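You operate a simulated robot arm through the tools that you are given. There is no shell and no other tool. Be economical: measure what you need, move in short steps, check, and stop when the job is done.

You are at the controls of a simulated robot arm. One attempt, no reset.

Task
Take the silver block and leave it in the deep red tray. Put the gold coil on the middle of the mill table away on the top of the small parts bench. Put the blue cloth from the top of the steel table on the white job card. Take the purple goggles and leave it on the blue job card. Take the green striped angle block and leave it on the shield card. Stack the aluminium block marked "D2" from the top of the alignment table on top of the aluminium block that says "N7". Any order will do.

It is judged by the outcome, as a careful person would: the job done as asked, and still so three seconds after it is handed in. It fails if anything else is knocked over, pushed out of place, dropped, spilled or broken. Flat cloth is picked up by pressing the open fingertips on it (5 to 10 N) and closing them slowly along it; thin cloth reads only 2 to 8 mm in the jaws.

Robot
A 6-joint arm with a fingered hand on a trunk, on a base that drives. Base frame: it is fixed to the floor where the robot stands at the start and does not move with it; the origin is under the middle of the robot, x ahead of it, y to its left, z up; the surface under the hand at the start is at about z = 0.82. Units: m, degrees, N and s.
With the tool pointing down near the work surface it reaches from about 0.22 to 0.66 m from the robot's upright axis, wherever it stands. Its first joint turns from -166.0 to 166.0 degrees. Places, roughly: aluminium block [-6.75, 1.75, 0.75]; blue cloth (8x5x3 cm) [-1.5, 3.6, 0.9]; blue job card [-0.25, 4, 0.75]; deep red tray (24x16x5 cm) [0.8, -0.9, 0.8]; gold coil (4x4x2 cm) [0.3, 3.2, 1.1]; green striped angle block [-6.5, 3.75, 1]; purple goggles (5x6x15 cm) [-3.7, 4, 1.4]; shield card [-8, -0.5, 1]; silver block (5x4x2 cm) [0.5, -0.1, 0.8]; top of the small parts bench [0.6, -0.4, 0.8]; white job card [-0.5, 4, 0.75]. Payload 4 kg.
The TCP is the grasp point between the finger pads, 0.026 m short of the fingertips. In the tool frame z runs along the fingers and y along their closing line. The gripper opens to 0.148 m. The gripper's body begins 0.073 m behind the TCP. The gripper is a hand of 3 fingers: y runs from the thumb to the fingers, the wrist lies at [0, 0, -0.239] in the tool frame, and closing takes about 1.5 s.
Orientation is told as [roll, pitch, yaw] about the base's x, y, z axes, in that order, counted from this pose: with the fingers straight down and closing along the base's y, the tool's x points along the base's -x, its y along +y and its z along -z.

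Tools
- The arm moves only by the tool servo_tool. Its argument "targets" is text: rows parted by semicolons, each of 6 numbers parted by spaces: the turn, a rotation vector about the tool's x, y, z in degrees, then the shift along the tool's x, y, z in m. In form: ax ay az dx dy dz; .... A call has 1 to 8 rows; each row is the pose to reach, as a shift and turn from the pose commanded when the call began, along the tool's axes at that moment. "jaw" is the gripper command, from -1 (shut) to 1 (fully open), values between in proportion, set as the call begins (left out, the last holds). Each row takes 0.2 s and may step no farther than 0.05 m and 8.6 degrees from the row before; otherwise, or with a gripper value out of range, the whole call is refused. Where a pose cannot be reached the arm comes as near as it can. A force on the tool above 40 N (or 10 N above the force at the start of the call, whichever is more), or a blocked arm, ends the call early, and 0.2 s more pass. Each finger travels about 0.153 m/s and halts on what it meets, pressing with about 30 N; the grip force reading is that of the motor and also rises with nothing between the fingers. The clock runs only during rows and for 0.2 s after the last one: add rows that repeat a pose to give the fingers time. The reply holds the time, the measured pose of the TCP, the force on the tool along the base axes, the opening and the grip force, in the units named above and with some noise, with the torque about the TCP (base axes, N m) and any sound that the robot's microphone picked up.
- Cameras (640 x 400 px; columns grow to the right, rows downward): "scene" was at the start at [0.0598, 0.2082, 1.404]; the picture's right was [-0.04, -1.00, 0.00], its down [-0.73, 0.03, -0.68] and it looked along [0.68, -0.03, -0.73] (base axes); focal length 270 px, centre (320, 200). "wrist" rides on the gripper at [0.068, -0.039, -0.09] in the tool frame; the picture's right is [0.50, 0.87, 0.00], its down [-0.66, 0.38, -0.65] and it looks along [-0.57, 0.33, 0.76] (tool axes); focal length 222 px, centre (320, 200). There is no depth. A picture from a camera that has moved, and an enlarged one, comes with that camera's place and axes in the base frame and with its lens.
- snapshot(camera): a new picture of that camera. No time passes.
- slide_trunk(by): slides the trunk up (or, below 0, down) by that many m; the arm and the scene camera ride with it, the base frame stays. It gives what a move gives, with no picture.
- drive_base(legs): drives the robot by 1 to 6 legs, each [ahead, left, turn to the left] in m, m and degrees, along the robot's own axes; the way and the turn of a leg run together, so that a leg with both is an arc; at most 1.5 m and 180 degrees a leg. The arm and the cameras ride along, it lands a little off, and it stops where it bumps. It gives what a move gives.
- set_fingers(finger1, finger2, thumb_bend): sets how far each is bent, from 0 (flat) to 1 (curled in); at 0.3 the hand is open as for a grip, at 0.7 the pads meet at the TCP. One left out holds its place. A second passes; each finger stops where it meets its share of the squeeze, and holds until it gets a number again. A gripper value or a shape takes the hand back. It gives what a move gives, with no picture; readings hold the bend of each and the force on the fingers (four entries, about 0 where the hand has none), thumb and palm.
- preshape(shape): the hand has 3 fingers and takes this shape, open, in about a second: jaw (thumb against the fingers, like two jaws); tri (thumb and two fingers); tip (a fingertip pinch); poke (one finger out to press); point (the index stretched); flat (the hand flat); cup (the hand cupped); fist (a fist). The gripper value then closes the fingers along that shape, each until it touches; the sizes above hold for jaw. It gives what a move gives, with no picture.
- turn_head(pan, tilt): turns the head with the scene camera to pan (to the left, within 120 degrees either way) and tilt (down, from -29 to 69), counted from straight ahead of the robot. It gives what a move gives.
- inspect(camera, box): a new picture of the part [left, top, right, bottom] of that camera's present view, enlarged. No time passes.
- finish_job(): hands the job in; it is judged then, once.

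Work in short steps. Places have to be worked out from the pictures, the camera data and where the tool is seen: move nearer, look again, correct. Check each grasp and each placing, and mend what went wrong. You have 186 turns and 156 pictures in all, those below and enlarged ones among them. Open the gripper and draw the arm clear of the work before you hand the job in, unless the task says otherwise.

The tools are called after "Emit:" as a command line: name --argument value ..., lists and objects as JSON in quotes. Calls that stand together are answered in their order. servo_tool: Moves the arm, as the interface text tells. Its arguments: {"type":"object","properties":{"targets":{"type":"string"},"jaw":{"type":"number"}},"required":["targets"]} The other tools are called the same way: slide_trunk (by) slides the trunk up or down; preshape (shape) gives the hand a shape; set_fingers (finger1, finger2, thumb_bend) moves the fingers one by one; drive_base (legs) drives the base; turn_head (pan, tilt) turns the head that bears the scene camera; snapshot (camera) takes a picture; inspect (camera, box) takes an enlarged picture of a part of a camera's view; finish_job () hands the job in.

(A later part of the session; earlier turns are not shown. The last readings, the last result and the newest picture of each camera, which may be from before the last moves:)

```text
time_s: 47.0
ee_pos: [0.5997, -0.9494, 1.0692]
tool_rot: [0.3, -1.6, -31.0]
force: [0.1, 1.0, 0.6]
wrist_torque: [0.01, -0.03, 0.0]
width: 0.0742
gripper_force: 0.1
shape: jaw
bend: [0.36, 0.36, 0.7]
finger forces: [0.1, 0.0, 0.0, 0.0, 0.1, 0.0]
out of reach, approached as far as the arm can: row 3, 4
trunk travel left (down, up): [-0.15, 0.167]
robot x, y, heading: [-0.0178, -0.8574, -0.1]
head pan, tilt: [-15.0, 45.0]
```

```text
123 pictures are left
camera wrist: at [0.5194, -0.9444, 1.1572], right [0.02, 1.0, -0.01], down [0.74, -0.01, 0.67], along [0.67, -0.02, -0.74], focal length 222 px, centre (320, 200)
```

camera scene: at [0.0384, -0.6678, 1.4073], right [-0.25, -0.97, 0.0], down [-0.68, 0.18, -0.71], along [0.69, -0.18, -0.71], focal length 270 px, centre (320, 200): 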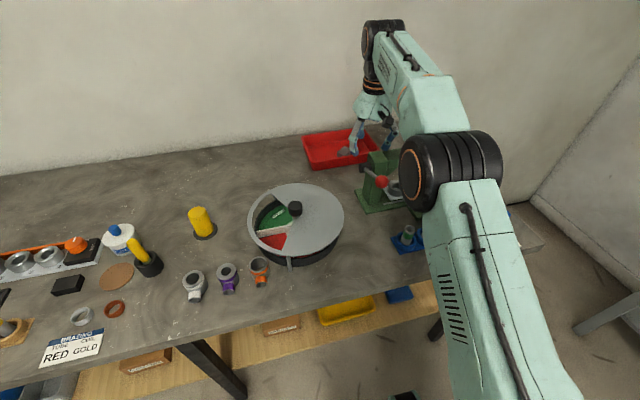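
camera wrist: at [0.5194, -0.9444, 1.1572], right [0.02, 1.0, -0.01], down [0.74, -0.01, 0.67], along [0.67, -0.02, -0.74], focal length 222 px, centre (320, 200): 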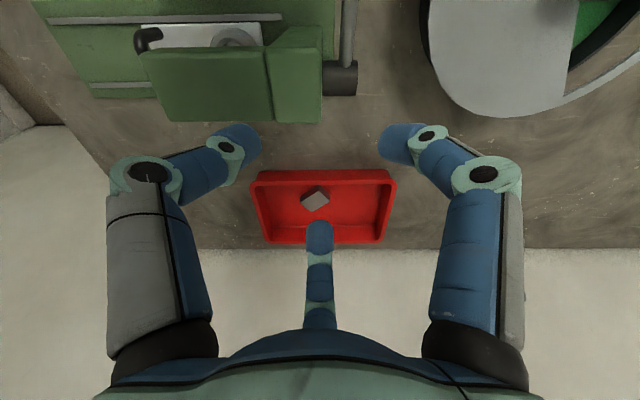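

Free now. I raise it further and pull in toward the robot.

Emit:
servo_tool --targets "0 0 0 0.015 -0.009 -0.03;0 0 0 0.03 -0.018 -0.06;0 0 0 0.05 -0.03 -0.09;0 0 0 0.08 -0.048 -0.11;0 0 0 0.11 -0.066 -0.13;0 0 0 0.14 -0.084 -0.14"

Emit:
turn_head --pan 0 --tilt 50

Emit:
snapshot --camera "scene"

```text
time_s: 48.4
ee_pos: [0.4316, -0.9488, 1.2094]
tool_rot: [0.5, -1.8, -30.9]
force: [0.4, 0.7, 0.7]
wrist_torque: [0.0, 0.0, -0.03]
width: 0.0741
gripper_force: 0.0
shape: jaw
bend: [0.36, 0.36, 0.7]
finger forces: [0.0, 0.0, 0.0, 0.0, 0.0, 0.1]
trunk travel left (down, up): [-0.15, 0.167]
robot x, y, heading: [-0.0183, -0.8548, 0.1]
head pan, tilt: [-15.0, 45.0]
```

```text
time_s: 49.2
ee_pos: [0.4354, -0.9489, 1.2082]
tool_rot: [0.3, -1.6, -30.9]
force: [0.3, 0.5, -0.4]
wrist_torque: [0.04, 0.03, 0.01]
width: 0.0741
gripper_force: 0.2
shape: jaw
bend: [0.36, 0.36, 0.7]
finger forces: [0.0, 0.0, 0.0, 0.0, 0.0, 0.1]
trunk travel left (down, up): [-0.15, 0.167]
robot x, y, heading: [-0.0158, -0.8602, 0.0]
head pan, tilt: [0.0, 50.0]
```

```text
122 pictures are left
camera scene: at [0.0387, -0.6464, 1.4002], right [0.0, -1.0, 0.0], down [-0.77, 0.0, -0.64], along [0.64, 0.0, -0.77], focal length 270 px, centre (320, 200)
```

scene: 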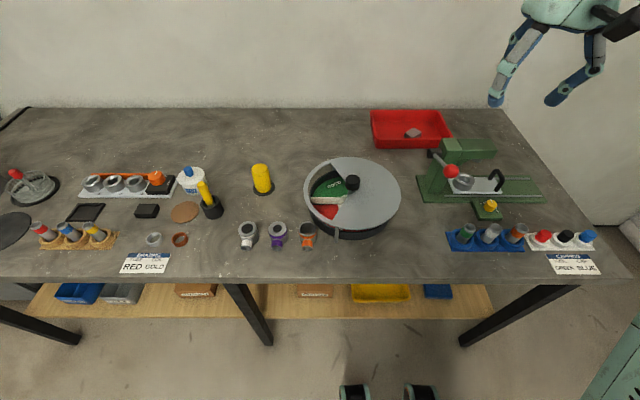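

Everything is standing. I zoom in on the press to compare it with the earlier view.

Emit:
inspect --camera "scene" --box '[400, 100, 600, 225]'

```text
3.20 times, centred on (500, 162) of scene
camera zoom: at [0.0387, -0.6464, 1.4002], right [0.0, -1.0, 0.0], down [-0.77, 0.0, -0.64], along [0.64, 0.0, -0.77], focal length 866 px, centre (-256, 320)
```

zoom: 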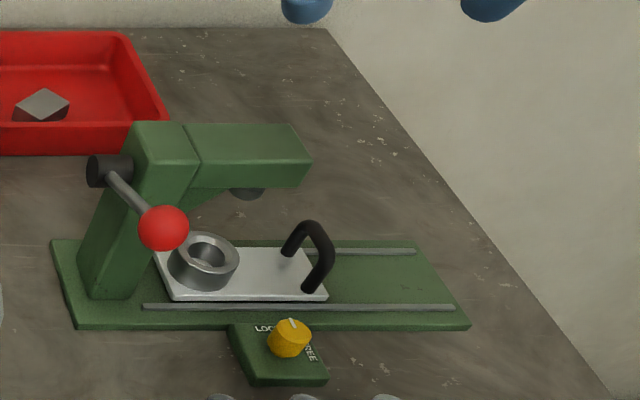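

The press base is where it was (near-left corner still ≈(0.513,-0.935)); nothing is displaced. Next is the gold coil at the mill: I tuck the arm in, back off, and look left before driving.

Emit:
servo_tool --targets "0 0 0 0.03 -0.018 0;0 0 0 0.06 -0.036 0;0 0 0 0.09 -0.054 0"

Emit:
drive_base --legs '[[-0.55, 0, 0]]'

Emit:
turn_head --pan 80 --tilt 15

Emit:
snapshot --camera "scene"

```text
time_s: 50.0
ee_pos: [0.3263, -0.9478, 1.2046]
tool_rot: [0.3, -1.7, -30.7]
force: [-0.2, -0.1, 0.2]
wrist_torque: [-0.01, -0.01, 0.04]
width: 0.0741
gripper_force: 0.1
shape: jaw
bend: [0.36, 0.36, 0.7]
finger forces: [0.1, 0.0, 0.0, 0.0, 0.1, 0.0]
trunk travel left (down, up): [-0.15, 0.167]
robot x, y, heading: [-0.019, -0.8562, 0.2]
head pan, tilt: [0.0, 50.0]
```

```text
time_s: 53.1
ee_pos: [-0.2152, -0.951, 1.2043]
tool_rot: [0.3, -1.6, -30.8]
force: [0.0, -0.1, -0.5]
wrist_torque: [-0.05, 0.01, 0.01]
width: 0.0742
gripper_force: 0.0
shape: jaw
bend: [0.36, 0.36, 0.7]
finger forces: [0.0, 0.1, 0.1, 0.0, 0.1, 0.0]
trunk travel left (down, up): [-0.15, 0.167]
robot x, y, heading: [-0.562, -0.8619, 0.0]
head pan, tilt: [0.0, 50.0]
```

```text
time_s: 54.6
ee_pos: [-0.213, -0.9494, 1.204]
tool_rot: [0.2, -1.6, -30.9]
force: [0.0, 0.2, 0.4]
wrist_torque: [-0.01, -0.03, 0.02]
width: 0.0741
gripper_force: 0.1
shape: jaw
bend: [0.36, 0.36, 0.7]
finger forces: [0.0, 0.0, 0.0, 0.1, 0.1, 0.1]
trunk travel left (down, up): [-0.15, 0.167]
robot x, y, heading: [-0.5602, -0.8609, 0.4]
head pan, tilt: [80.0, 15.0]
```

```text
120 pictures are left
camera scene: at [-0.5637, -0.5572, 1.4539], right [0.99, -0.17, 0.0], down [-0.04, -0.26, -0.97], along [0.16, 0.95, -0.26], focal length 270 px, centre (320, 200)
```

scene: 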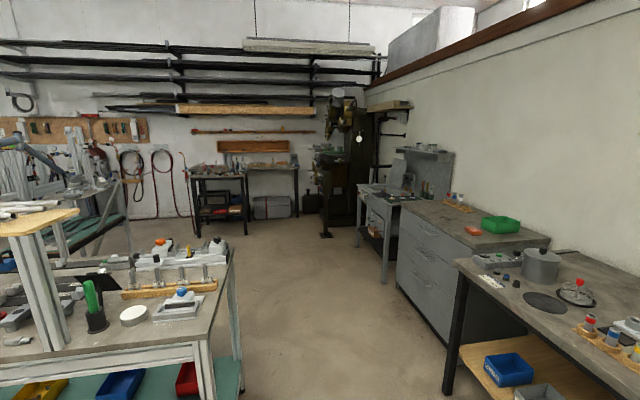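

The aisle is clear at x≈-0.3. I drive ahead 0.26 and left 3 m toward the mill.

Emit:
drive_base --legs '[[0.26, 0, 0], [0, 1.5, 0], [0, 1.5, 0]]'

Emit:
turn_head --pan 55 --tilt 20

Emit:
snapshot --camera "scene"

```text
time_s: 82.3
ee_pos: [0.0518, 2.0439, 1.2046]
tool_rot: [0.4, -1.6, -31.9]
force: [0.5, 0.4, 0.5]
wrist_torque: [0.0, 0.01, -0.03]
width: 0.0737
gripper_force: 0.2
shape: jaw
bend: [0.36, 0.36, 0.7]
finger forces: [0.0, 0.1, 0.1, 0.0, 0.0, 0.0]
trunk travel left (down, up): [-0.15, 0.167]
robot x, y, heading: [-0.2958, 2.1408, -0.8]
head pan, tilt: [80.0, 15.0]
```

```text
time_s: 83.2
ee_pos: [0.0528, 2.0437, 1.2048]
tool_rot: [0.3, -1.6, -31.9]
force: [1.2, 0.0, 0.2]
wrist_torque: [-0.01, 0.0, -0.01]
width: 0.074
gripper_force: 0.1
shape: jaw
bend: [0.36, 0.36, 0.7]
finger forces: [0.1, 0.0, 0.0, 0.1, 0.0, 0.0]
trunk travel left (down, up): [-0.15, 0.167]
robot x, y, heading: [-0.2952, 2.1398, -0.8]
head pan, tilt: [55.0, 20.0]
```

```text
119 pictures are left
camera scene: at [-0.2529, 2.4277, 1.4458], right [0.81, -0.58, 0.0], down [-0.2, -0.28, -0.94], along [0.55, 0.76, -0.34], focal length 270 px, centre (320, 200)
```

scene: 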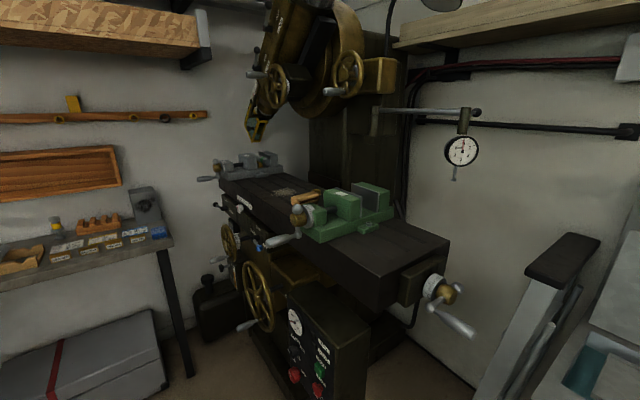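

I can see the mill table with a green vise and something small behind it. Zoom in.

Emit:
inspect --camera "scene" --box '[190, 130, 450, 290]'

```text
2.46 times, centred on (320, 210) of scene
camera zoom: at [-0.2529, 2.4277, 1.4458], right [0.81, -0.58, 0.0], down [-0.2, -0.28, -0.94], along [0.55, 0.76, -0.34], focal length 666 px, centre (320, 175)
```

zoom: 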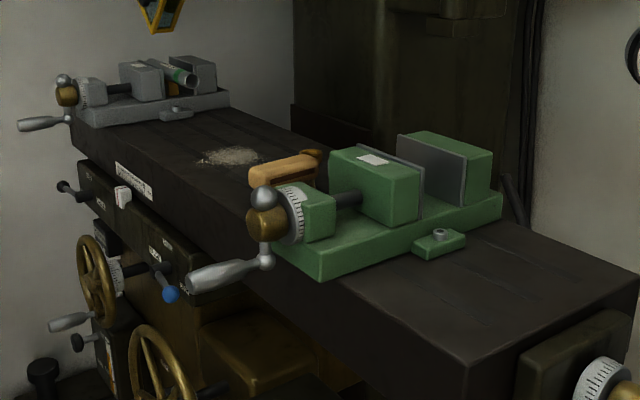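

The coil is likely hidden behind the vise, around (0.3, 3.2). I raise the hand and drive left 0.9 m to face the table's middle.

Emit:
servo_tool --targets "-0.3 1.6 0 0 0 -0.04;-0.3 1.6 0 0 0 -0.08;-0.3 1.6 0 0 0 -0.11"

Emit:
drive_base --legs '[[0, 0.9, 0]]'

Emit:
turn_head --pan 0 --tilt 35

Emit:
snapshot --camera "scene"

Emit:
snapshot --camera "wrist"

```text
time_s: 84.0
ee_pos: [0.0485, 2.0475, 1.3103]
tool_rot: [0.7, -0.2, -31.8]
force: [0.4, 0.3, 0.8]
wrist_torque: [0.02, -0.01, 0.0]
width: 0.0741
gripper_force: 0.0
shape: jaw
bend: [0.36, 0.36, 0.7]
finger forces: [0.1, 0.0, 0.0, 0.0, 0.0, 0.0]
out of reach, approached as far as the arm can: row 3
trunk travel left (down, up): [-0.15, 0.167]
robot x, y, heading: [-0.2945, 2.1427, -0.8]
head pan, tilt: [55.0, 20.0]
```

```text
time_s: 92.2
ee_pos: [0.0647, 2.9376, 1.3114]
tool_rot: [0.7, -0.2, -32.6]
force: [0.4, 0.3, 0.5]
wrist_torque: [0.0, 0.0, 0.03]
width: 0.074
gripper_force: 0.1
shape: jaw
bend: [0.36, 0.36, 0.7]
finger forces: [0.0, 0.0, 0.0, 0.0, 0.1, 0.1]
trunk travel left (down, up): [-0.15, 0.167]
robot x, y, heading: [-0.2716, 3.0347, -1.3]
head pan, tilt: [55.0, 20.0]
```

```text
time_s: 93.4
ee_pos: [0.0636, 2.9375, 1.3101]
tool_rot: [0.8, -0.1, -32.5]
force: [0.3, 0.3, 0.2]
wrist_torque: [-0.02, -0.02, 0.01]
width: 0.0739
gripper_force: 0.0
shape: jaw
bend: [0.36, 0.36, 0.7]
finger forces: [0.0, 0.0, 0.1, 0.0, 0.1, 0.0]
trunk travel left (down, up): [-0.15, 0.167]
robot x, y, heading: [-0.273, 3.0335, -1.3]
head pan, tilt: [0.0, 35.0]
```

```text
117 pictures are left
camera scene: at [-0.2001, 3.2445, 1.4219], right [-0.02, -1.0, 0.0], down [-0.57, 0.01, -0.82], along [0.82, -0.02, -0.57], focal length 270 px, centre (320, 200)
```

scene: 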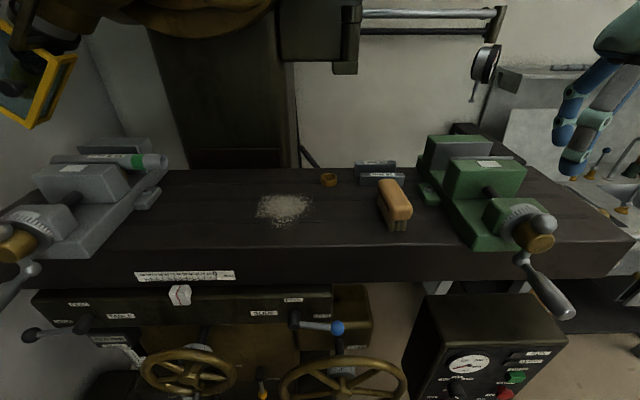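

```text
116 pictures are left
camera wrist: at [-0.014, 2.9419, 1.3995], right [0.04, 1.0, 0.01], down [0.75, -0.04, 0.66], along [0.66, -0.02, -0.75], focal length 222 px, centre (320, 200)
```

wrist: 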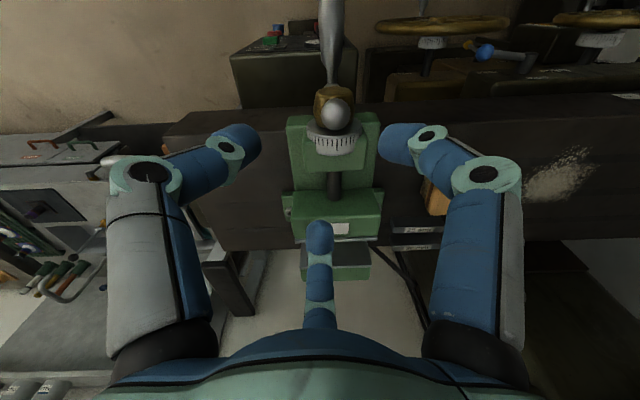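

The gold coil is visible at (329,180). Triangulating the table edge gives the table top z≈1.13 and the coil near (0.27, 3.215). I zoom in on it.

Emit:
inspect --camera "scene" --box '[260, 140, 440, 252]'

```text
3.56 times, centred on (350, 196) of scene
camera zoom: at [-0.2001, 3.2445, 1.4219], right [-0.02, -1.0, 0.0], down [-0.57, 0.01, -0.82], along [0.82, -0.02, -0.57], focal length 962 px, centre (213, 214)
```

zoom: 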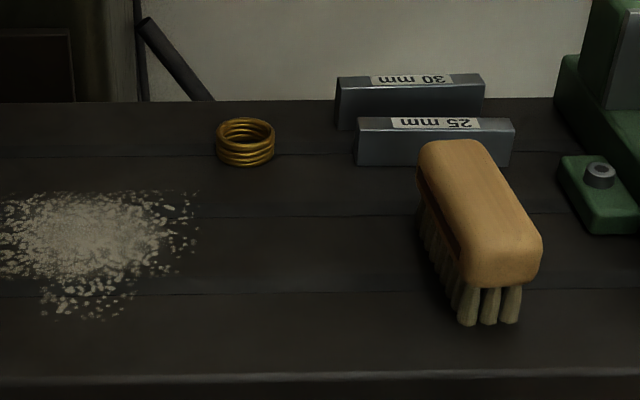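

The coil's 4 cm size suggests it is at (0.37, 3.21, 1.086) with the table top near 1.07. I move the base closer and bring the wrist camera over it to confirm.

Emit:
drive_base --legs '[[0.08, 0.08, 1.3]]'

Emit:
slide_trunk --by 0.12

Emit:
snapshot --camera "wrist"

Emit:
snapshot --camera "scene"

```text
time_s: 94.8
ee_pos: [0.1455, 3.0254, 1.3104]
tool_rot: [0.6, -0.2, -31.1]
force: [0.5, -0.2, -0.1]
wrist_torque: [0.0, 0.02, 0.0]
width: 0.074
gripper_force: 0.0
shape: jaw
bend: [0.36, 0.36, 0.7]
finger forces: [0.0, 0.0, 0.0, 0.0, 0.1, 0.0]
trunk travel left (down, up): [-0.15, 0.167]
robot x, y, heading: [-0.1945, 3.116, -0.1]
head pan, tilt: [0.0, 35.0]
```

```text
time_s: 96.3
ee_pos: [0.1447, 3.0259, 1.4295]
tool_rot: [0.8, -0.2, -31.1]
force: [-0.5, -1.1, 0.1]
wrist_torque: [-0.04, 0.0, 0.01]
width: 0.0739
gripper_force: 0.1
shape: jaw
bend: [0.36, 0.36, 0.7]
finger forces: [0.0, 0.0, 0.1, 0.0, 0.0, 0.0]
trunk travel left (down, up): [-0.27, 0.047]
robot x, y, heading: [-0.1952, 3.1168, 0.1]
head pan, tilt: [0.0, 35.0]
```

```text
114 pictures are left
camera wrist: at [0.066, 3.0276, 1.5194], right [0.02, 1.0, 0.01], down [0.75, -0.02, 0.66], along [0.66, -0.01, -0.75], focal length 222 px, centre (320, 200)
```

wrist: 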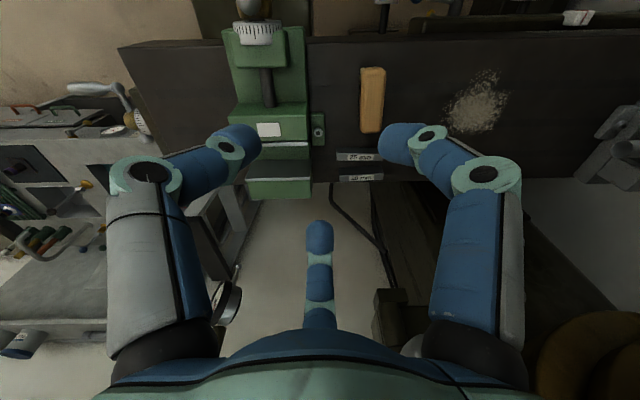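

```text
113 pictures are left
camera scene: at [-0.1365, 3.3256, 1.5416], right [0.0, -1.0, 0.0], down [-0.57, 0.0, -0.82], along [0.82, 0.0, -0.57], focal length 270 px, centre (320, 200)
```

scene: 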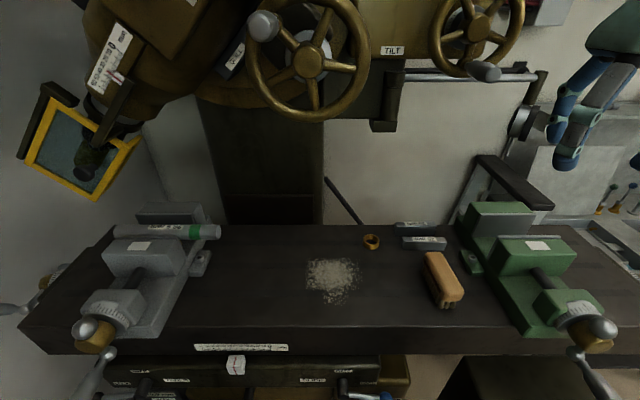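

Two views triangulate the coil at (0.300, 3.213), top z≈1.137, table ≈1.117; mill handwheels hang at (0.23,3.34,1.50) and (0.33,3.10,1.53). I'll approach low between them, so I set the trunk a bit lower and bring the hand to a low start point in front.

Emit:
slide_trunk --by -0.06

Emit:
servo_tool --targets "0 0 0 0.02 0.03 0.01;0 0 0 0.05 0.06 0.02;0 0 0 0.08 0.09 0.03;0 0 0 0.1 0.12 0.04" --jaw -0.1

Emit:
snapshot --camera "wrist"

```text
time_s: 97.3
ee_pos: [0.144, 3.0257, 1.3678]
tool_rot: [0.6, -0.3, -31.0]
force: [-1.1, -0.3, 0.6]
wrist_torque: [0.0, 0.02, -0.01]
width: 0.0741
gripper_force: 0.0
shape: jaw
bend: [0.36, 0.36, 0.7]
finger forces: [0.1, 0.1, 0.0, 0.0, 0.1, 0.0]
trunk travel left (down, up): [-0.21, 0.107]
robot x, y, heading: [-0.194, 3.114, 0.0]
head pan, tilt: [0.0, 35.0]
```

```text
time_s: 98.3
ee_pos: [0.1207, 3.1808, 1.3309]
tool_rot: [0.6, -0.4, -31.1]
force: [-0.2, 0.4, 0.1]
wrist_torque: [0.02, -0.01, -0.04]
width: 0.0671
gripper_force: 0.0
shape: jaw
bend: [0.39, 0.39, 0.7]
finger forces: [0.1, 0.1, 0.0, 0.1, 0.0, 0.0]
trunk travel left (down, up): [-0.21, 0.107]
robot x, y, heading: [-0.196, 3.1157, 0.1]
head pan, tilt: [0.0, 35.0]
```

```text
112 pictures are left
camera wrist: at [0.0424, 3.1831, 1.4192], right [0.02, 1.0, 0.01], down [0.75, -0.02, 0.66], along [0.66, -0.01, -0.75], focal length 222 px, centre (320, 200)
```

wrist: 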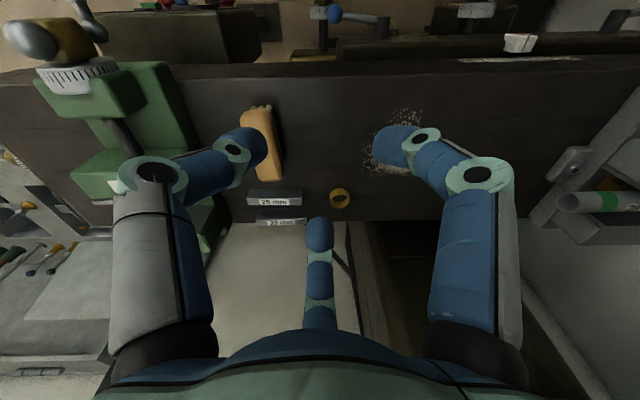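

The wrist view gives the coil at (0.295, 3.214), agreeing. I descend in front, then move forward low.

Emit:
servo_tool --targets "0 0 0 0 0.01 0.04;0 0 0 0 0.018 0.08;0 0 0 0 0.02 0.12;0 0 0 0 0.02 0.14"

Emit:
snapshot --camera "scene"

Emit:
snapshot --camera "wrist"

```text
time_s: 99.3
ee_pos: [0.1324, 3.199, 1.1895]
tool_rot: [0.8, -0.4, -31.1]
force: [0.3, -0.5, -1.6]
wrist_torque: [0.02, 0.02, 0.01]
width: 0.0672
gripper_force: 0.1
shape: jaw
bend: [0.39, 0.39, 0.7]
finger forces: [0.0, 0.0, 0.1, 0.0, 0.0, 0.0]
trunk travel left (down, up): [-0.21, 0.107]
robot x, y, heading: [-0.1972, 3.1117, -0.0]
head pan, tilt: [0.0, 35.0]
```

```text
111 pictures are left
camera scene: at [-0.1328, 3.3256, 1.4796], right [0.0, -1.0, 0.0], down [-0.57, 0.0, -0.82], along [0.82, 0.0, -0.57], focal length 270 px, centre (320, 200)
```

scene: 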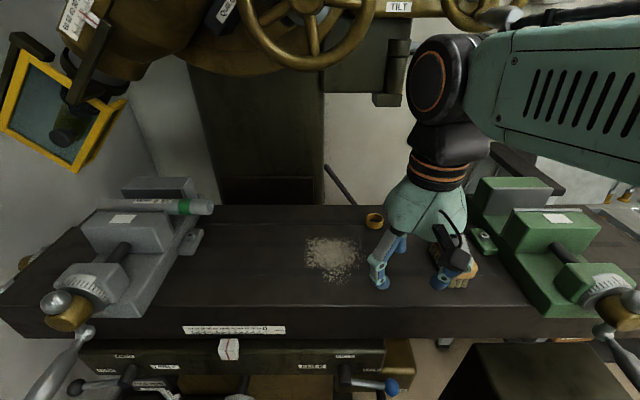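

```text
110 pictures are left
camera wrist: at [0.0539, 3.2016, 1.2794], right [0.02, 1.0, 0.01], down [0.75, -0.02, 0.66], along [0.66, -0.01, -0.75], focal length 222 px, centre (320, 200)
```

wrist: 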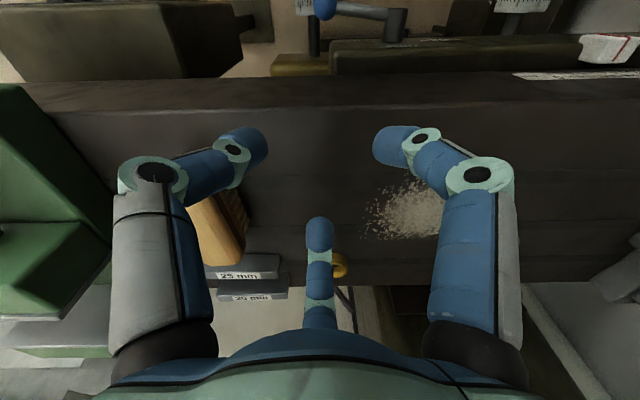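

Path is clear and the forearm lies level beneath the wheels. I move forward over the coil.

Emit:
servo_tool --targets "0 0 0 -0.033 0.024 0.008;0 0 0 -0.066 0.048 0.013;0 0 0 -0.1 0.072 0.013;0 0 0 -0.132 0.096 0.013;0 0 0 -0.132 0.096 0.013"

Emit:
snapshot --camera "wrist"

Emit:
snapshot --camera "scene"

```text
time_s: 100.5
ee_pos: [0.296, 3.2124, 1.1797]
tool_rot: [0.7, -0.4, -31.1]
force: [0.3, 0.2, 0.3]
wrist_torque: [-0.03, 0.0, -0.01]
width: 0.067
gripper_force: 0.0
shape: jaw
bend: [0.39, 0.39, 0.7]
finger forces: [0.1, 0.0, 0.0, 0.0, 0.0, 0.1]
trunk travel left (down, up): [-0.21, 0.107]
robot x, y, heading: [-0.1975, 3.1147, -0.1]
head pan, tilt: [0.0, 35.0]
```

```text
109 pictures are left
camera wrist: at [0.217, 3.2156, 1.2685], right [0.02, 1.0, 0.01], down [0.75, -0.02, 0.66], along [0.66, -0.01, -0.75], focal length 222 px, centre (320, 200)
```

wrist: 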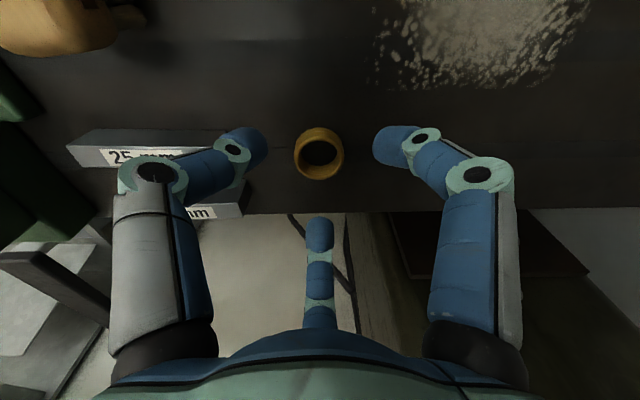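

```text
108 pictures are left
camera scene: at [-0.1338, 3.3255, 1.4796], right [0.0, -1.0, 0.0], down [-0.57, 0.0, -0.82], along [0.82, 0.0, -0.57], focal length 270 px, centre (320, 200)
```

scene: 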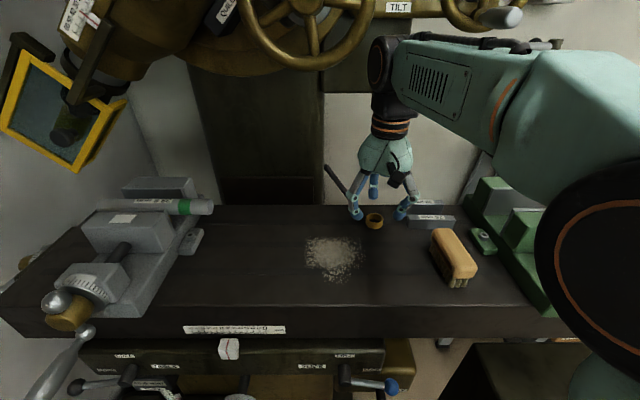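

The TCP is centred on the coil (0.297, 3.214). I descend 3 cm and close.

Emit:
servo_tool --targets "0 0 0 0 0.001 0.01;0 0 0 0 0.001 0.02;0 0 0 0 0.001 0.028;0 0 0 0 0.001 0.028"

Emit:
servo_tool --targets "0 0 0 0 0 0;0 0 0 0 0 0;0 0 0 0 0 0;0 0 0 0 0 0;0 0 0 0 0 0;0 0 0 0 0 0" --jaw -1

Emit:
snapshot --camera "wrist"

```text
time_s: 101.5
ee_pos: [0.2968, 3.2127, 1.1508]
tool_rot: [0.7, -0.5, -31.1]
force: [0.3, -0.3, 1.1]
wrist_torque: [0.01, 0.01, 0.01]
width: 0.067
gripper_force: 0.0
shape: jaw
bend: [0.39, 0.39, 0.7]
finger forces: [0.1, 0.0, 0.0, 0.0, 0.0, 0.1]
trunk travel left (down, up): [-0.21, 0.107]
robot x, y, heading: [-0.1996, 3.1166, -0.1]
head pan, tilt: [0.0, 35.0]
```

```text
time_s: 102.9
ee_pos: [0.297, 3.212, 1.1503]
tool_rot: [0.8, -0.4, -31.0]
force: [0.2, 0.1, -0.1]
wrist_torque: [-0.01, 0.01, 0.0]
width: 0.0276
gripper_force: 30.1
shape: jaw
bend: [0.75, 0.75, 0.7]
finger forces: [27.6, 26.0, 0.0, 0.0, 25.9, 0.0]
trunk travel left (down, up): [-0.21, 0.107]
robot x, y, heading: [-0.1942, 3.1122, 0.0]
head pan, tilt: [0.0, 35.0]
```

```text
107 pictures are left
camera wrist: at [0.219, 3.2157, 1.2397], right [0.02, 1.0, 0.01], down [0.75, -0.02, 0.66], along [0.66, -0.01, -0.75], focal length 222 px, centre (320, 200)
```

wrist: 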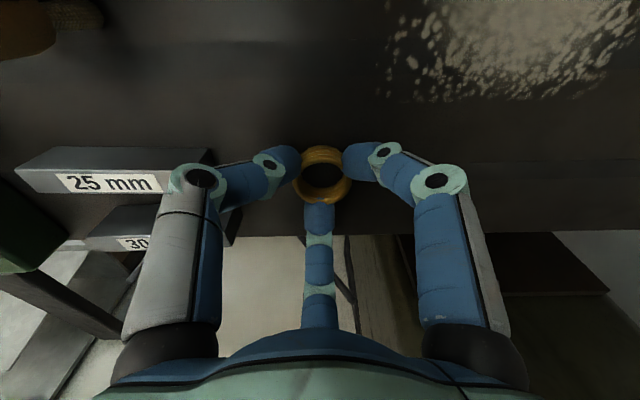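

Firm grip on the coil. I lift 3.5 cm and retreat backward along the same path.

Emit:
servo_tool --targets "0 0 0 0 0 -0.015;0 0 0 0 0 -0.035;0 0 0 0.033 -0.023 -0.035;0 0 0 0.066 -0.046 -0.035;0 0 0 0.1 -0.069 -0.035;0 0 0 0.132 -0.092 -0.04;0 0 0 0.16 -0.11 -0.05"

Emit:
snapshot --camera "wrist"

```text
time_s: 104.5
ee_pos: [0.1013, 3.2017, 1.2002]
tool_rot: [0.8, -0.4, -31.0]
force: [-0.7, -0.5, 0.5]
wrist_torque: [0.0, 0.02, -0.01]
width: 0.0273
gripper_force: 29.8
shape: jaw
bend: [0.75, 0.75, 0.7]
finger forces: [27.6, 26.1, 0.0, 0.0, 25.9, 0.1]
trunk travel left (down, up): [-0.21, 0.107]
robot x, y, heading: [-0.2002, 3.1147, -0.1]
head pan, tilt: [0.0, 35.0]
```

```text
106 pictures are left
camera wrist: at [0.0238, 3.2048, 1.2894], right [0.02, 1.0, 0.01], down [0.75, -0.02, 0.66], along [0.66, -0.01, -0.75], focal length 222 px, centre (320, 200)
```

wrist: 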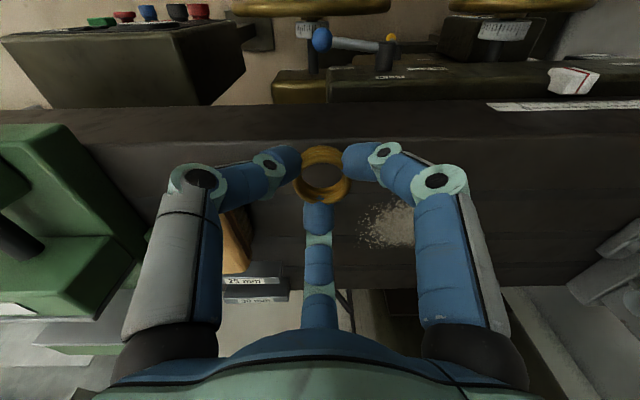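

Coil is held. I raise the hand and drive back to the small parts bench.

Emit:
servo_tool --targets "0 0 0 0 0 -0.04;0 0 0 0 0 -0.08;0 0 0 0 0 -0.1"

Emit:
drive_base --legs '[[-0.12, 0, 0], [0, -1.5, 0], [0, -1.5, 0], [0, -0.45, 0]]'

Emit:
turn_head --pan 0 --tilt 40

Emit:
snapshot --camera "scene"

```text
time_s: 105.3
ee_pos: [0.1022, 3.2013, 1.3015]
tool_rot: [0.7, -0.5, -31.0]
force: [0.0, -0.6, -0.1]
wrist_torque: [0.0, -0.01, -0.03]
width: 0.0273
gripper_force: 29.7
shape: jaw
bend: [0.75, 0.75, 0.7]
finger forces: [27.6, 25.9, 0.0, 0.1, 25.7, 0.1]
trunk travel left (down, up): [-0.21, 0.107]
robot x, y, heading: [-0.1937, 3.1126, -0.0]
head pan, tilt: [0.0, 35.0]
```

```text
time_s: 136.2
ee_pos: [-0.1604, -0.2413, 1.3007]
tool_rot: [0.6, -0.4, -35.2]
force: [0.3, -0.7, -0.4]
wrist_torque: [0.0, 0.02, -0.05]
width: 0.0271
gripper_force: 29.8
shape: jaw
bend: [0.75, 0.75, 0.7]
finger forces: [27.7, 25.9, 0.0, 0.0, 25.9, 0.1]
trunk travel left (down, up): [-0.21, 0.107]
robot x, y, heading: [-0.467, -0.3063, -4.0]
head pan, tilt: [0.0, 35.0]
```

```text
time_s: 136.8
ee_pos: [-0.1623, -0.2404, 1.3001]
tool_rot: [0.7, -0.4, -35.2]
force: [-0.7, 0.4, -0.2]
wrist_torque: [0.01, 0.01, -0.01]
width: 0.0273
gripper_force: 29.8
shape: jaw
bend: [0.75, 0.75, 0.7]
finger forces: [27.8, 26.0, 0.0, 0.1, 25.9, 0.0]
trunk travel left (down, up): [-0.21, 0.107]
robot x, y, heading: [-0.4645, -0.3063, -4.1]
head pan, tilt: [0.0, 40.0]
```

```text
105 pictures are left
camera scene: at [-0.3902, -0.0993, 1.472], right [-0.07, -1.0, 0.0], down [-0.64, 0.05, -0.77], along [0.76, -0.06, -0.64], focal length 270 px, centre (320, 200)
```

scene: 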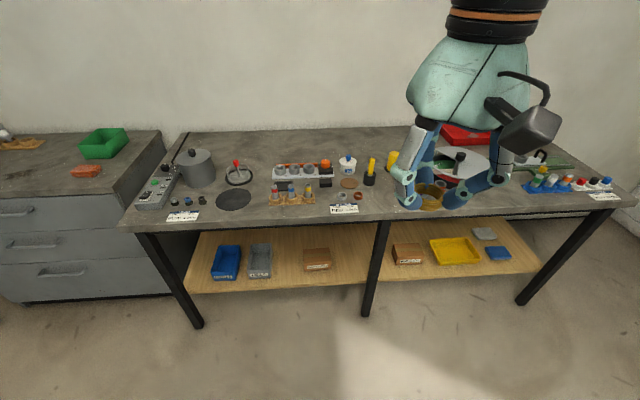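

I straighten and drive up to the bench (between the legs), trunk back to nominal.

Emit:
drive_base --legs '[[0, 0, 4], [0.55, 0, 0]]'

Emit:
slide_trunk --by -0.06

Emit:
turn_head --pan -5 --tilt 45

Emit:
snapshot --camera "scene"

```text
time_s: 140.4
ee_pos: [0.3726, -0.2242, 1.3001]
tool_rot: [0.8, -0.4, -31.4]
force: [-1.1, 0.2, 0.0]
wrist_torque: [0.0, 0.0, -0.01]
width: 0.0274
gripper_force: 30.1
shape: jaw
bend: [0.75, 0.75, 0.7]
finger forces: [27.9, 26.0, 0.1, 0.0, 25.9, 0.1]
trunk travel left (down, up): [-0.21, 0.107]
robot x, y, heading: [0.0758, -0.3086, -0.3]
head pan, tilt: [0.0, 40.0]
```

```text
time_s: 141.4
ee_pos: [0.3721, -0.2242, 1.2401]
tool_rot: [0.7, -0.4, -31.5]
force: [-0.5, 0.9, -0.9]
wrist_torque: [0.01, 0.02, 0.0]
width: 0.0273
gripper_force: 30.0
shape: jaw
bend: [0.75, 0.75, 0.7]
finger forces: [27.8, 26.1, 0.0, 0.0, 25.9, 0.0]
trunk travel left (down, up): [-0.15, 0.167]
robot x, y, heading: [0.0765, -0.3097, -0.4]
head pan, tilt: [0.0, 40.0]
```

```text
time_s: 142.1
ee_pos: [0.3726, -0.2248, 1.2395]
tool_rot: [0.6, -0.4, -31.4]
force: [0.0, 0.7, -1.0]
wrist_torque: [-0.02, 0.05, 0.01]
width: 0.0276
gripper_force: 31.1
shape: jaw
bend: [0.75, 0.75, 0.7]
finger forces: [27.8, 25.9, 0.0, 0.0, 25.9, 0.0]
trunk travel left (down, up): [-0.15, 0.167]
robot x, y, heading: [0.0751, -0.3055, -0.3]
head pan, tilt: [-5.0, 45.0]
```

```text
104 pictures are left
camera scene: at [0.1371, -0.1051, 1.4071], right [-0.09, -1.0, 0.0], down [-0.7, 0.07, -0.71], along [0.7, -0.07, -0.71], focal length 270 px, centre (320, 200)
```

scene: 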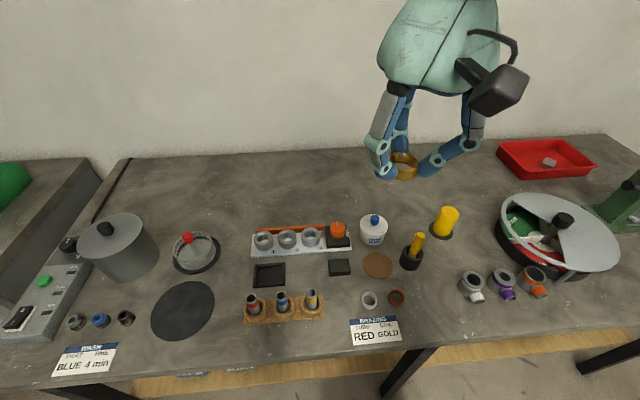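

The free area behind flux and yellow pin around (0.70, -0.38) is clear. I move there at height.

Emit:
servo_tool --targets "0 0 0 -0.045 0.0048 0.012;0 0 0 -0.09 0.0096 0.024;0 0 0 -0.135 0.0144 0.036;0 0 0 -0.18 0.0193 0.048;0 0 0 -0.225 0.0241 0.06;0 0 0 -0.27 0.0289 0.075;0 0 0 -0.315 0.0337 0.09;0 0 0 -0.36 0.0386 0.105"

Emit:
snapshot --camera "wrist"

```text
time_s: 143.9
ee_pos: [0.656, -0.368, 1.1323]
tool_rot: [0.6, -0.4, -31.6]
force: [-0.1, 0.0, -0.2]
wrist_torque: [-0.02, 0.01, 0.0]
width: 0.0274
gripper_force: 30.1
shape: jaw
bend: [0.75, 0.75, 0.7]
finger forces: [27.6, 26.1, 0.0, 0.0, 25.7, 0.1]
out of reach, approached as far as the arm can: row 7, 8
trunk travel left (down, up): [-0.15, 0.167]
robot x, y, heading: [0.0772, -0.3076, -0.5]
head pan, tilt: [-5.0, 45.0]
```

```text
103 pictures are left
camera wrist: at [0.579, -0.3636, 1.2224], right [0.03, 1.0, 0.01], down [0.75, -0.02, 0.66], along [0.66, -0.01, -0.75], focal length 222 px, centre (320, 200)
```

wrist: 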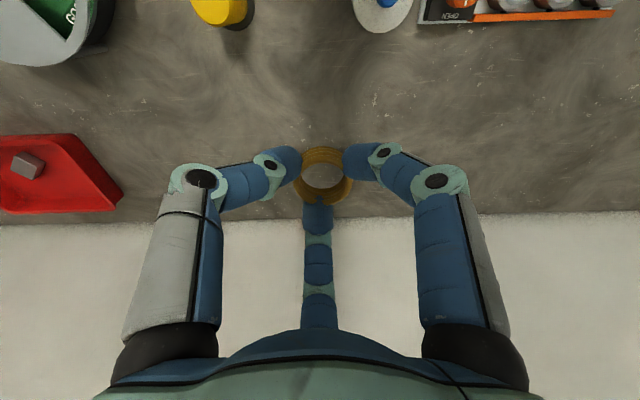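

I descend in steps while keeping x near 0.68.

Emit:
servo_tool --targets "0 0 0 0 0 0.04;0 0 0 0 0 0.08;0 0 0 0 0 0.12;0 0 0 0 0 0.15"

```text
time_s: 144.9
ee_pos: [0.6602, -0.3673, 0.982]
tool_rot: [0.7, -0.4, -31.6]
force: [-0.1, 0.7, -0.1]
wrist_torque: [0.01, -0.01, 0.01]
width: 0.0272
gripper_force: 29.6
shape: jaw
bend: [0.75, 0.75, 0.7]
finger forces: [27.6, 26.1, 0.0, 0.0, 25.4, 0.1]
trunk travel left (down, up): [-0.15, 0.167]
robot x, y, heading: [0.0734, -0.3109, -0.3]
head pan, tilt: [-5.0, 45.0]
```

Emit:
servo_tool --targets "0 0 0 -0.035 0.0097 0.02;0 0 0 -0.035 0.0097 0.06;0 0 0 -0.035 0.0097 0.09;0 0 0 -0.035 0.0097 0.11;0 0 0 -0.035 0.0097 0.12;0 0 0 -0.035 0.0097 0.12"

Emit:
snapshot --camera "wrist"

```text
time_s: 146.3
ee_pos: [0.6946, -0.376, 0.8608]
tool_rot: [0.7, -0.4, -31.5]
force: [0.1, 0.7, -0.1]
wrist_torque: [0.02, 0.01, 0.02]
width: 0.0272
gripper_force: 30.1
shape: jaw
bend: [0.75, 0.75, 0.7]
finger forces: [27.6, 26.0, 0.0, 0.0, 25.4, 0.1]
trunk travel left (down, up): [-0.15, 0.167]
robot x, y, heading: [0.0729, -0.3069, -0.4]
head pan, tilt: [-5.0, 45.0]
```

```text
102 pictures are left
camera wrist: at [0.6165, -0.3728, 0.9503], right [0.03, 1.0, 0.01], down [0.75, -0.03, 0.66], along [0.66, -0.01, -0.75], focal length 222 px, centre (320, 200)
```

wrist: 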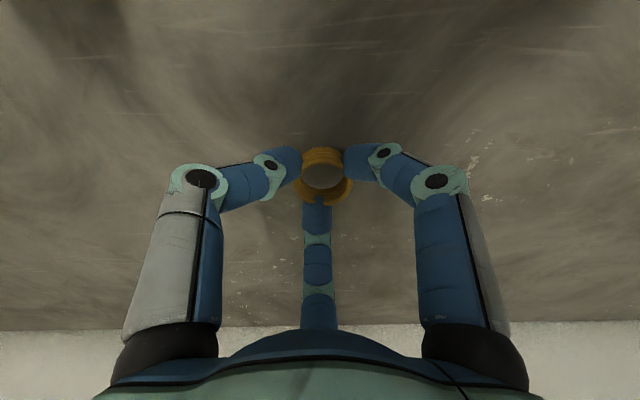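

Lower gently to contact.

Emit:
servo_tool --targets "0 0 0 0 0 0.002;0 0 0 0 0 0.004;0 0 0 0 0 0.006;0 0 0 0 0 0.008"

```text
time_s: 147.3
ee_pos: [0.6953, -0.3762, 0.8532]
tool_rot: [0.7, -0.3, -31.5]
force: [0.9, -0.3, -0.3]
wrist_torque: [0.01, 0.02, 0.01]
width: 0.027
gripper_force: 29.9
shape: jaw
bend: [0.75, 0.75, 0.7]
finger forces: [27.5, 26.1, 0.0, 0.0, 25.3, 0.1]
trunk travel left (down, up): [-0.15, 0.167]
robot x, y, heading: [0.0728, -0.3095, -0.3]
head pan, tilt: [-5.0, 45.0]
```

Emit:
servo_tool --targets "0 0 0 0 0 0.0015;0 0 0 0 0 0.003;0 0 0 0 0 0.0045;0 0 0 0 0 0.0045"

```text
time_s: 148.3
ee_pos: [0.6951, -0.3768, 0.8482]
tool_rot: [0.7, -0.4, -31.5]
force: [0.9, -2.0, 3.1]
wrist_torque: [-0.03, 0.05, 0.0]
width: 0.0273
gripper_force: 30.0
shape: jaw
bend: [0.75, 0.75, 0.7]
finger forces: [27.7, 26.8, 0.0, 0.0, 26.5, 0.0]
trunk travel left (down, up): [-0.15, 0.167]
robot x, y, heading: [0.0739, -0.3095, -0.6]
head pan, tilt: [-5.0, 45.0]
```

Contact (3 N). I open partially and rise.

Emit:
servo_tool --targets "0 0 0 0 0 0;0 0 0 0 0 0;0 0 0 0 0 0;0 0 0 0 0 0;0 0 0 0 0 -0.03;0 0 0 0 0 -0.07;0 0 0 0 0 -0.11;0 0 0 0 0 -0.15" --jaw 0

Emit:
snapshot --camera "wrist"

```text
time_s: 150.1
ee_pos: [0.692, -0.375, 0.9982]
tool_rot: [0.7, -0.3, -31.6]
force: [-0.4, 0.2, -0.5]
wrist_torque: [0.01, -0.04, -0.01]
width: 0.0735
gripper_force: 0.0
shape: jaw
bend: [0.36, 0.36, 0.7]
finger forces: [0.0, 0.1, 0.0, 0.1, 0.1, 0.1]
trunk travel left (down, up): [-0.15, 0.167]
robot x, y, heading: [0.0735, -0.3103, -0.6]
head pan, tilt: [-5.0, 45.0]
```

```text
101 pictures are left
camera wrist: at [0.6136, -0.3719, 1.0882], right [0.03, 1.0, 0.01], down [0.75, -0.03, 0.66], along [0.66, -0.01, -0.75], focal length 222 px, centre (320, 200)
```

wrist: 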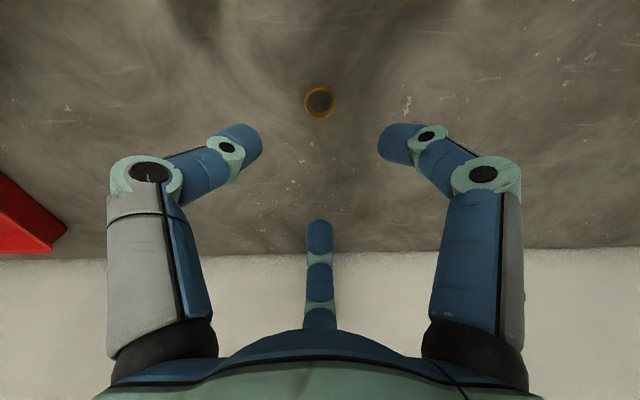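

The coil stands on the bench. I retract in legal steps, then check before driving.

Emit:
servo_tool --targets "0 0 0 0.01 -0.006 -0.04;0 0 0 0.035 -0.021 -0.075;0 0 0 0.07 -0.042 -0.1;0 0 0 0.105 -0.063 -0.125;0 0 0 0.14 -0.084 -0.15;0 0 0 0.175 -0.105 -0.175;0 0 0 0.21 -0.126 -0.2;0 0 0 0.25 -0.15 -0.21"

Emit:
snapshot --camera "scene"

```text
time_s: 151.9
ee_pos: [0.398, -0.3725, 1.2041]
tool_rot: [0.7, -0.5, -31.5]
force: [0.1, -0.2, -0.9]
wrist_torque: [0.0, -0.01, 0.03]
width: 0.0734
gripper_force: 0.0
shape: jaw
bend: [0.36, 0.36, 0.7]
finger forces: [0.1, 0.1, 0.1, 0.0, 0.1, 0.0]
trunk travel left (down, up): [-0.15, 0.167]
robot x, y, heading: [0.0715, -0.3098, -0.7]
head pan, tilt: [-5.0, 45.0]
```

```text
100 pictures are left
camera scene: at [0.1355, -0.1049, 1.4071], right [-0.09, -1.0, 0.0], down [-0.7, 0.07, -0.71], along [0.7, -0.07, -0.71], focal length 270 px, centre (320, 200)
```

scene: 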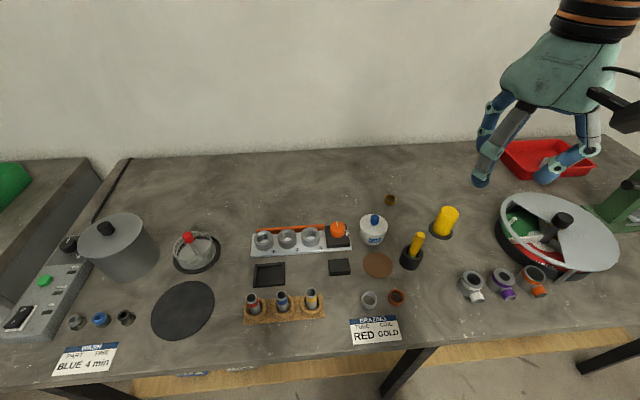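

Coil placed, all else in place. Next the cloth: drive to the far end tables.

Emit:
drive_base --legs '[[-0.45, 0, 0.7], [0, 1.5, 0], [0, 1.4, 0]]'

Emit:
turn_head --pan 95 --tilt 25

Emit:
snapshot --camera "scene"

```text
time_s: 179.8
ee_pos: [-0.0536, 2.5664, 1.2033]
tool_rot: [0.7, -0.4, -30.9]
force: [0.1, 0.3, 0.0]
wrist_torque: [0.02, 0.03, -0.02]
width: 0.0735
gripper_force: 0.0
shape: jaw
bend: [0.36, 0.36, 0.7]
finger forces: [0.1, 0.0, 0.0, 0.1, 0.0, 0.0]
trunk travel left (down, up): [-0.15, 0.167]
robot x, y, heading: [-0.3807, 2.6266, 0.1]
head pan, tilt: [-5.0, 45.0]
```

```text
time_s: 181.5
ee_pos: [-0.0535, 2.5666, 1.2027]
tool_rot: [0.6, -0.4, -30.8]
force: [0.7, 0.1, -0.6]
wrist_torque: [-0.02, -0.01, 0.0]
width: 0.0736
gripper_force: 0.0
shape: jaw
bend: [0.36, 0.36, 0.7]
finger forces: [0.1, 0.0, 0.0, 0.0, 0.0, 0.0]
trunk travel left (down, up): [-0.15, 0.167]
robot x, y, heading: [-0.3789, 2.6253, 0.3]
head pan, tilt: [95.0, 25.0]
```

```text
99 pictures are left
camera scene: at [-0.4091, 2.929, 1.4377], right [1.0, 0.09, 0.0], down [0.04, -0.42, -0.91], along [-0.08, 0.9, -0.42], focal length 270 px, centre (320, 200)
```

scene: 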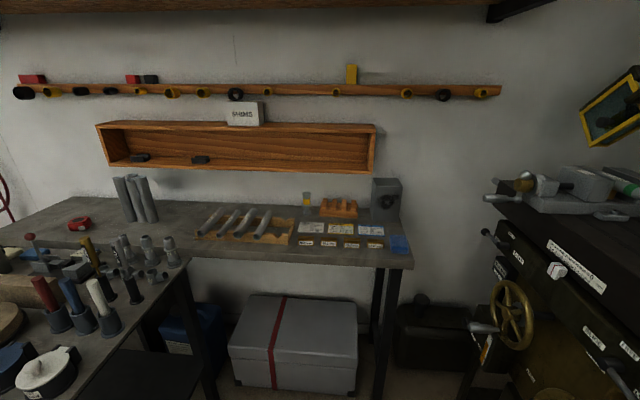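

I see small cards on the far table. Zoom in on them, and look further left for the steel table.

Emit:
inspect --camera "scene" --box '[280, 190, 430, 275]'

Emit:
turn_head --pan 118 --tilt 35

Emit:
snapshot --camera "scene"

```text
4.27 times, centred on (355, 232) of scene
camera zoom: at [-0.4091, 2.929, 1.4377], right [1.0, 0.09, 0.0], down [0.04, -0.42, -0.91], along [-0.08, 0.9, -0.42], focal length 1154 px, centre (171, 61)
```

zoom: 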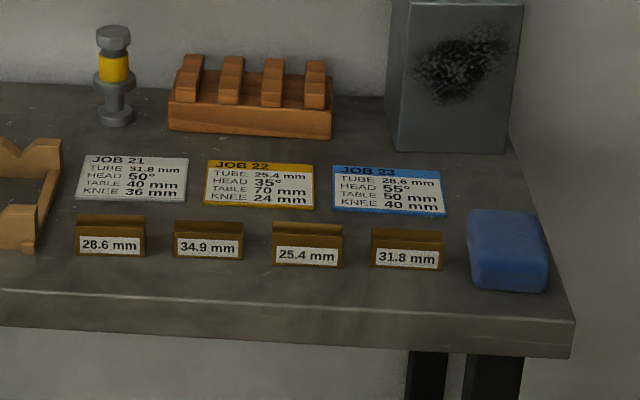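

```text
time_s: 182.4
ee_pos: [-0.0528, 2.5658, 1.2048]
tool_rot: [0.8, -0.5, -30.8]
force: [0.2, 0.0, -0.5]
wrist_torque: [-0.03, -0.01, 0.01]
width: 0.0736
gripper_force: 0.1
shape: jaw
bend: [0.36, 0.36, 0.7]
finger forces: [0.0, 0.0, 0.0, 0.1, 0.0, 0.1]
trunk travel left (down, up): [-0.15, 0.167]
robot x, y, heading: [-0.3759, 2.6276, 0.3]
head pan, tilt: [118.0, 35.0]
```

```text
97 pictures are left
camera scene: at [-0.4423, 2.9149, 1.422], right [0.88, 0.47, 0.0], down [0.27, -0.5, -0.82], along [-0.39, 0.72, -0.57], focal length 270 px, centre (320, 200)
```

scene: 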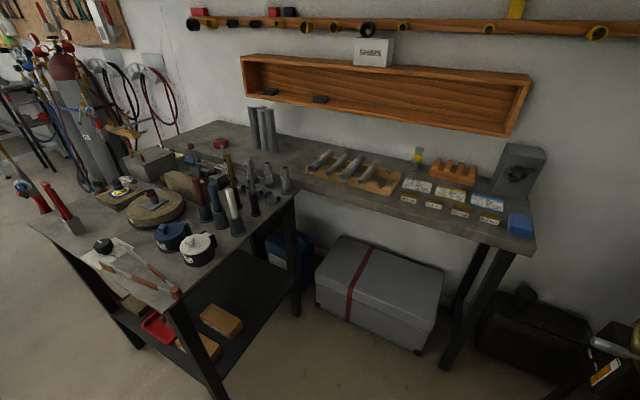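

The white, yellow and blue job cards lie on the far table. Now I look for the blue cloth on the left (steel) table.

Emit:
inspect --camera "scene" --box '[60, 130, 310, 290]'

```text
2.50 times, centred on (185, 210) of scene
camera zoom: at [-0.4423, 2.9149, 1.422], right [0.88, 0.47, 0.0], down [0.27, -0.5, -0.82], along [-0.39, 0.72, -0.57], focal length 676 px, centre (658, 175)
```

zoom: 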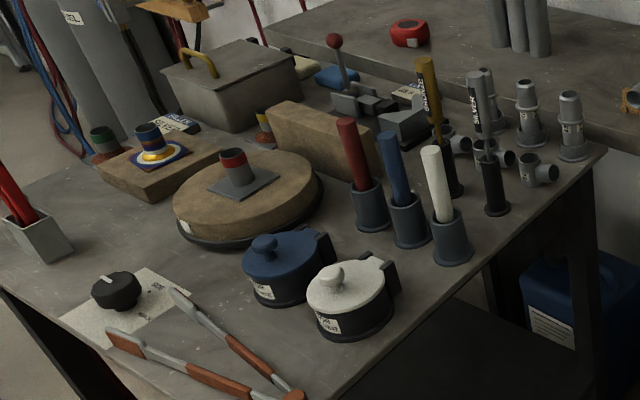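

The blue item at the table's far side, ≈(-1.47, 3.60), matches the cloth. Zoom more.

Emit:
inspect --camera "scene" --box '[150, 130, 260, 200]'

```text
5.71 times, centred on (205, 165) of scene
camera zoom: at [-0.4423, 2.9149, 1.422], right [0.88, 0.47, 0.0], down [0.27, -0.5, -0.82], along [-0.39, 0.72, -0.57], focal length 1546 px, centre (977, 400)
```

zoom: 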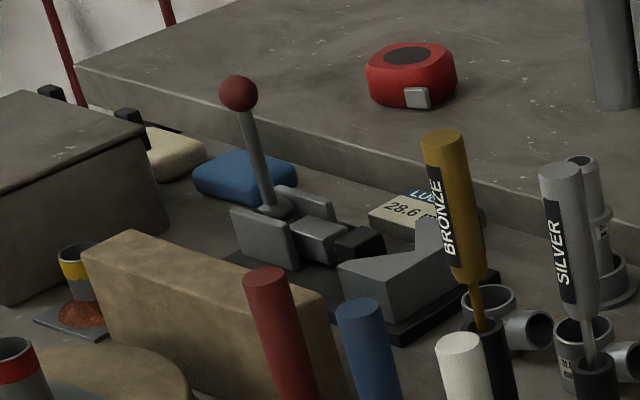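

The blue folded cloth sits behind a toggle clamp near the table's back edge, so it should be reached from the table's left end. I turn to face +y and drive left for a view.

Emit:
drive_base --legs '[[0, 0, 90], [-0.2, 0.9, 0]]'

Emit:
turn_head --pan 25 --tilt 30

Emit:
snapshot --camera "scene"

```text
time_s: 194.5
ee_pos: [-1.2198, 2.7294, 1.2039]
tool_rot: [0.8, -0.4, 61.1]
force: [-0.8, 0.7, 0.1]
wrist_torque: [0.01, -0.05, 0.0]
width: 0.0736
gripper_force: 0.1
shape: jaw
bend: [0.36, 0.36, 0.7]
finger forces: [0.0, 0.0, 0.1, 0.0, 0.0, 0.0]
trunk travel left (down, up): [-0.15, 0.167]
robot x, y, heading: [-1.2695, 2.4005, 91.7]
head pan, tilt: [118.0, 35.0]
```

```text
time_s: 196.2
ee_pos: [-1.22, 2.7284, 1.2044]
tool_rot: [0.7, -0.4, 61.0]
force: [-0.4, 0.8, -0.2]
wrist_torque: [0.05, 0.02, -0.03]
width: 0.0737
gripper_force: 0.1
shape: jaw
bend: [0.36, 0.36, 0.7]
finger forces: [0.0, 0.0, 0.0, 0.1, 0.0, 0.1]
trunk travel left (down, up): [-0.15, 0.167]
robot x, y, heading: [-1.2704, 2.4017, 92.2]
head pan, tilt: [25.0, 30.0]
```

```text
94 pictures are left
camera scene: at [-1.5217, 2.4565, 1.4297], right [0.89, 0.46, 0.0], down [0.23, -0.45, -0.87], along [-0.39, 0.77, -0.5], focal length 270 px, centre (320, 200)
```

scene: 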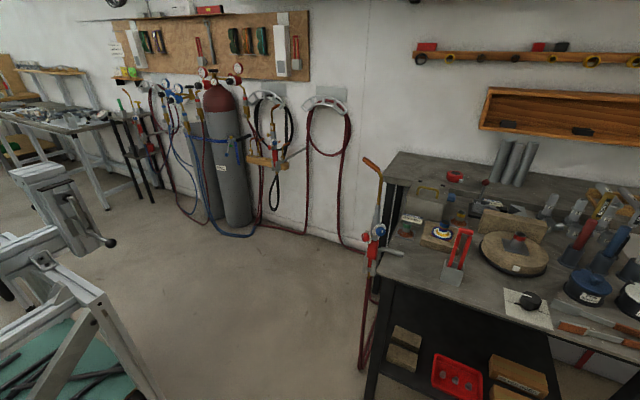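

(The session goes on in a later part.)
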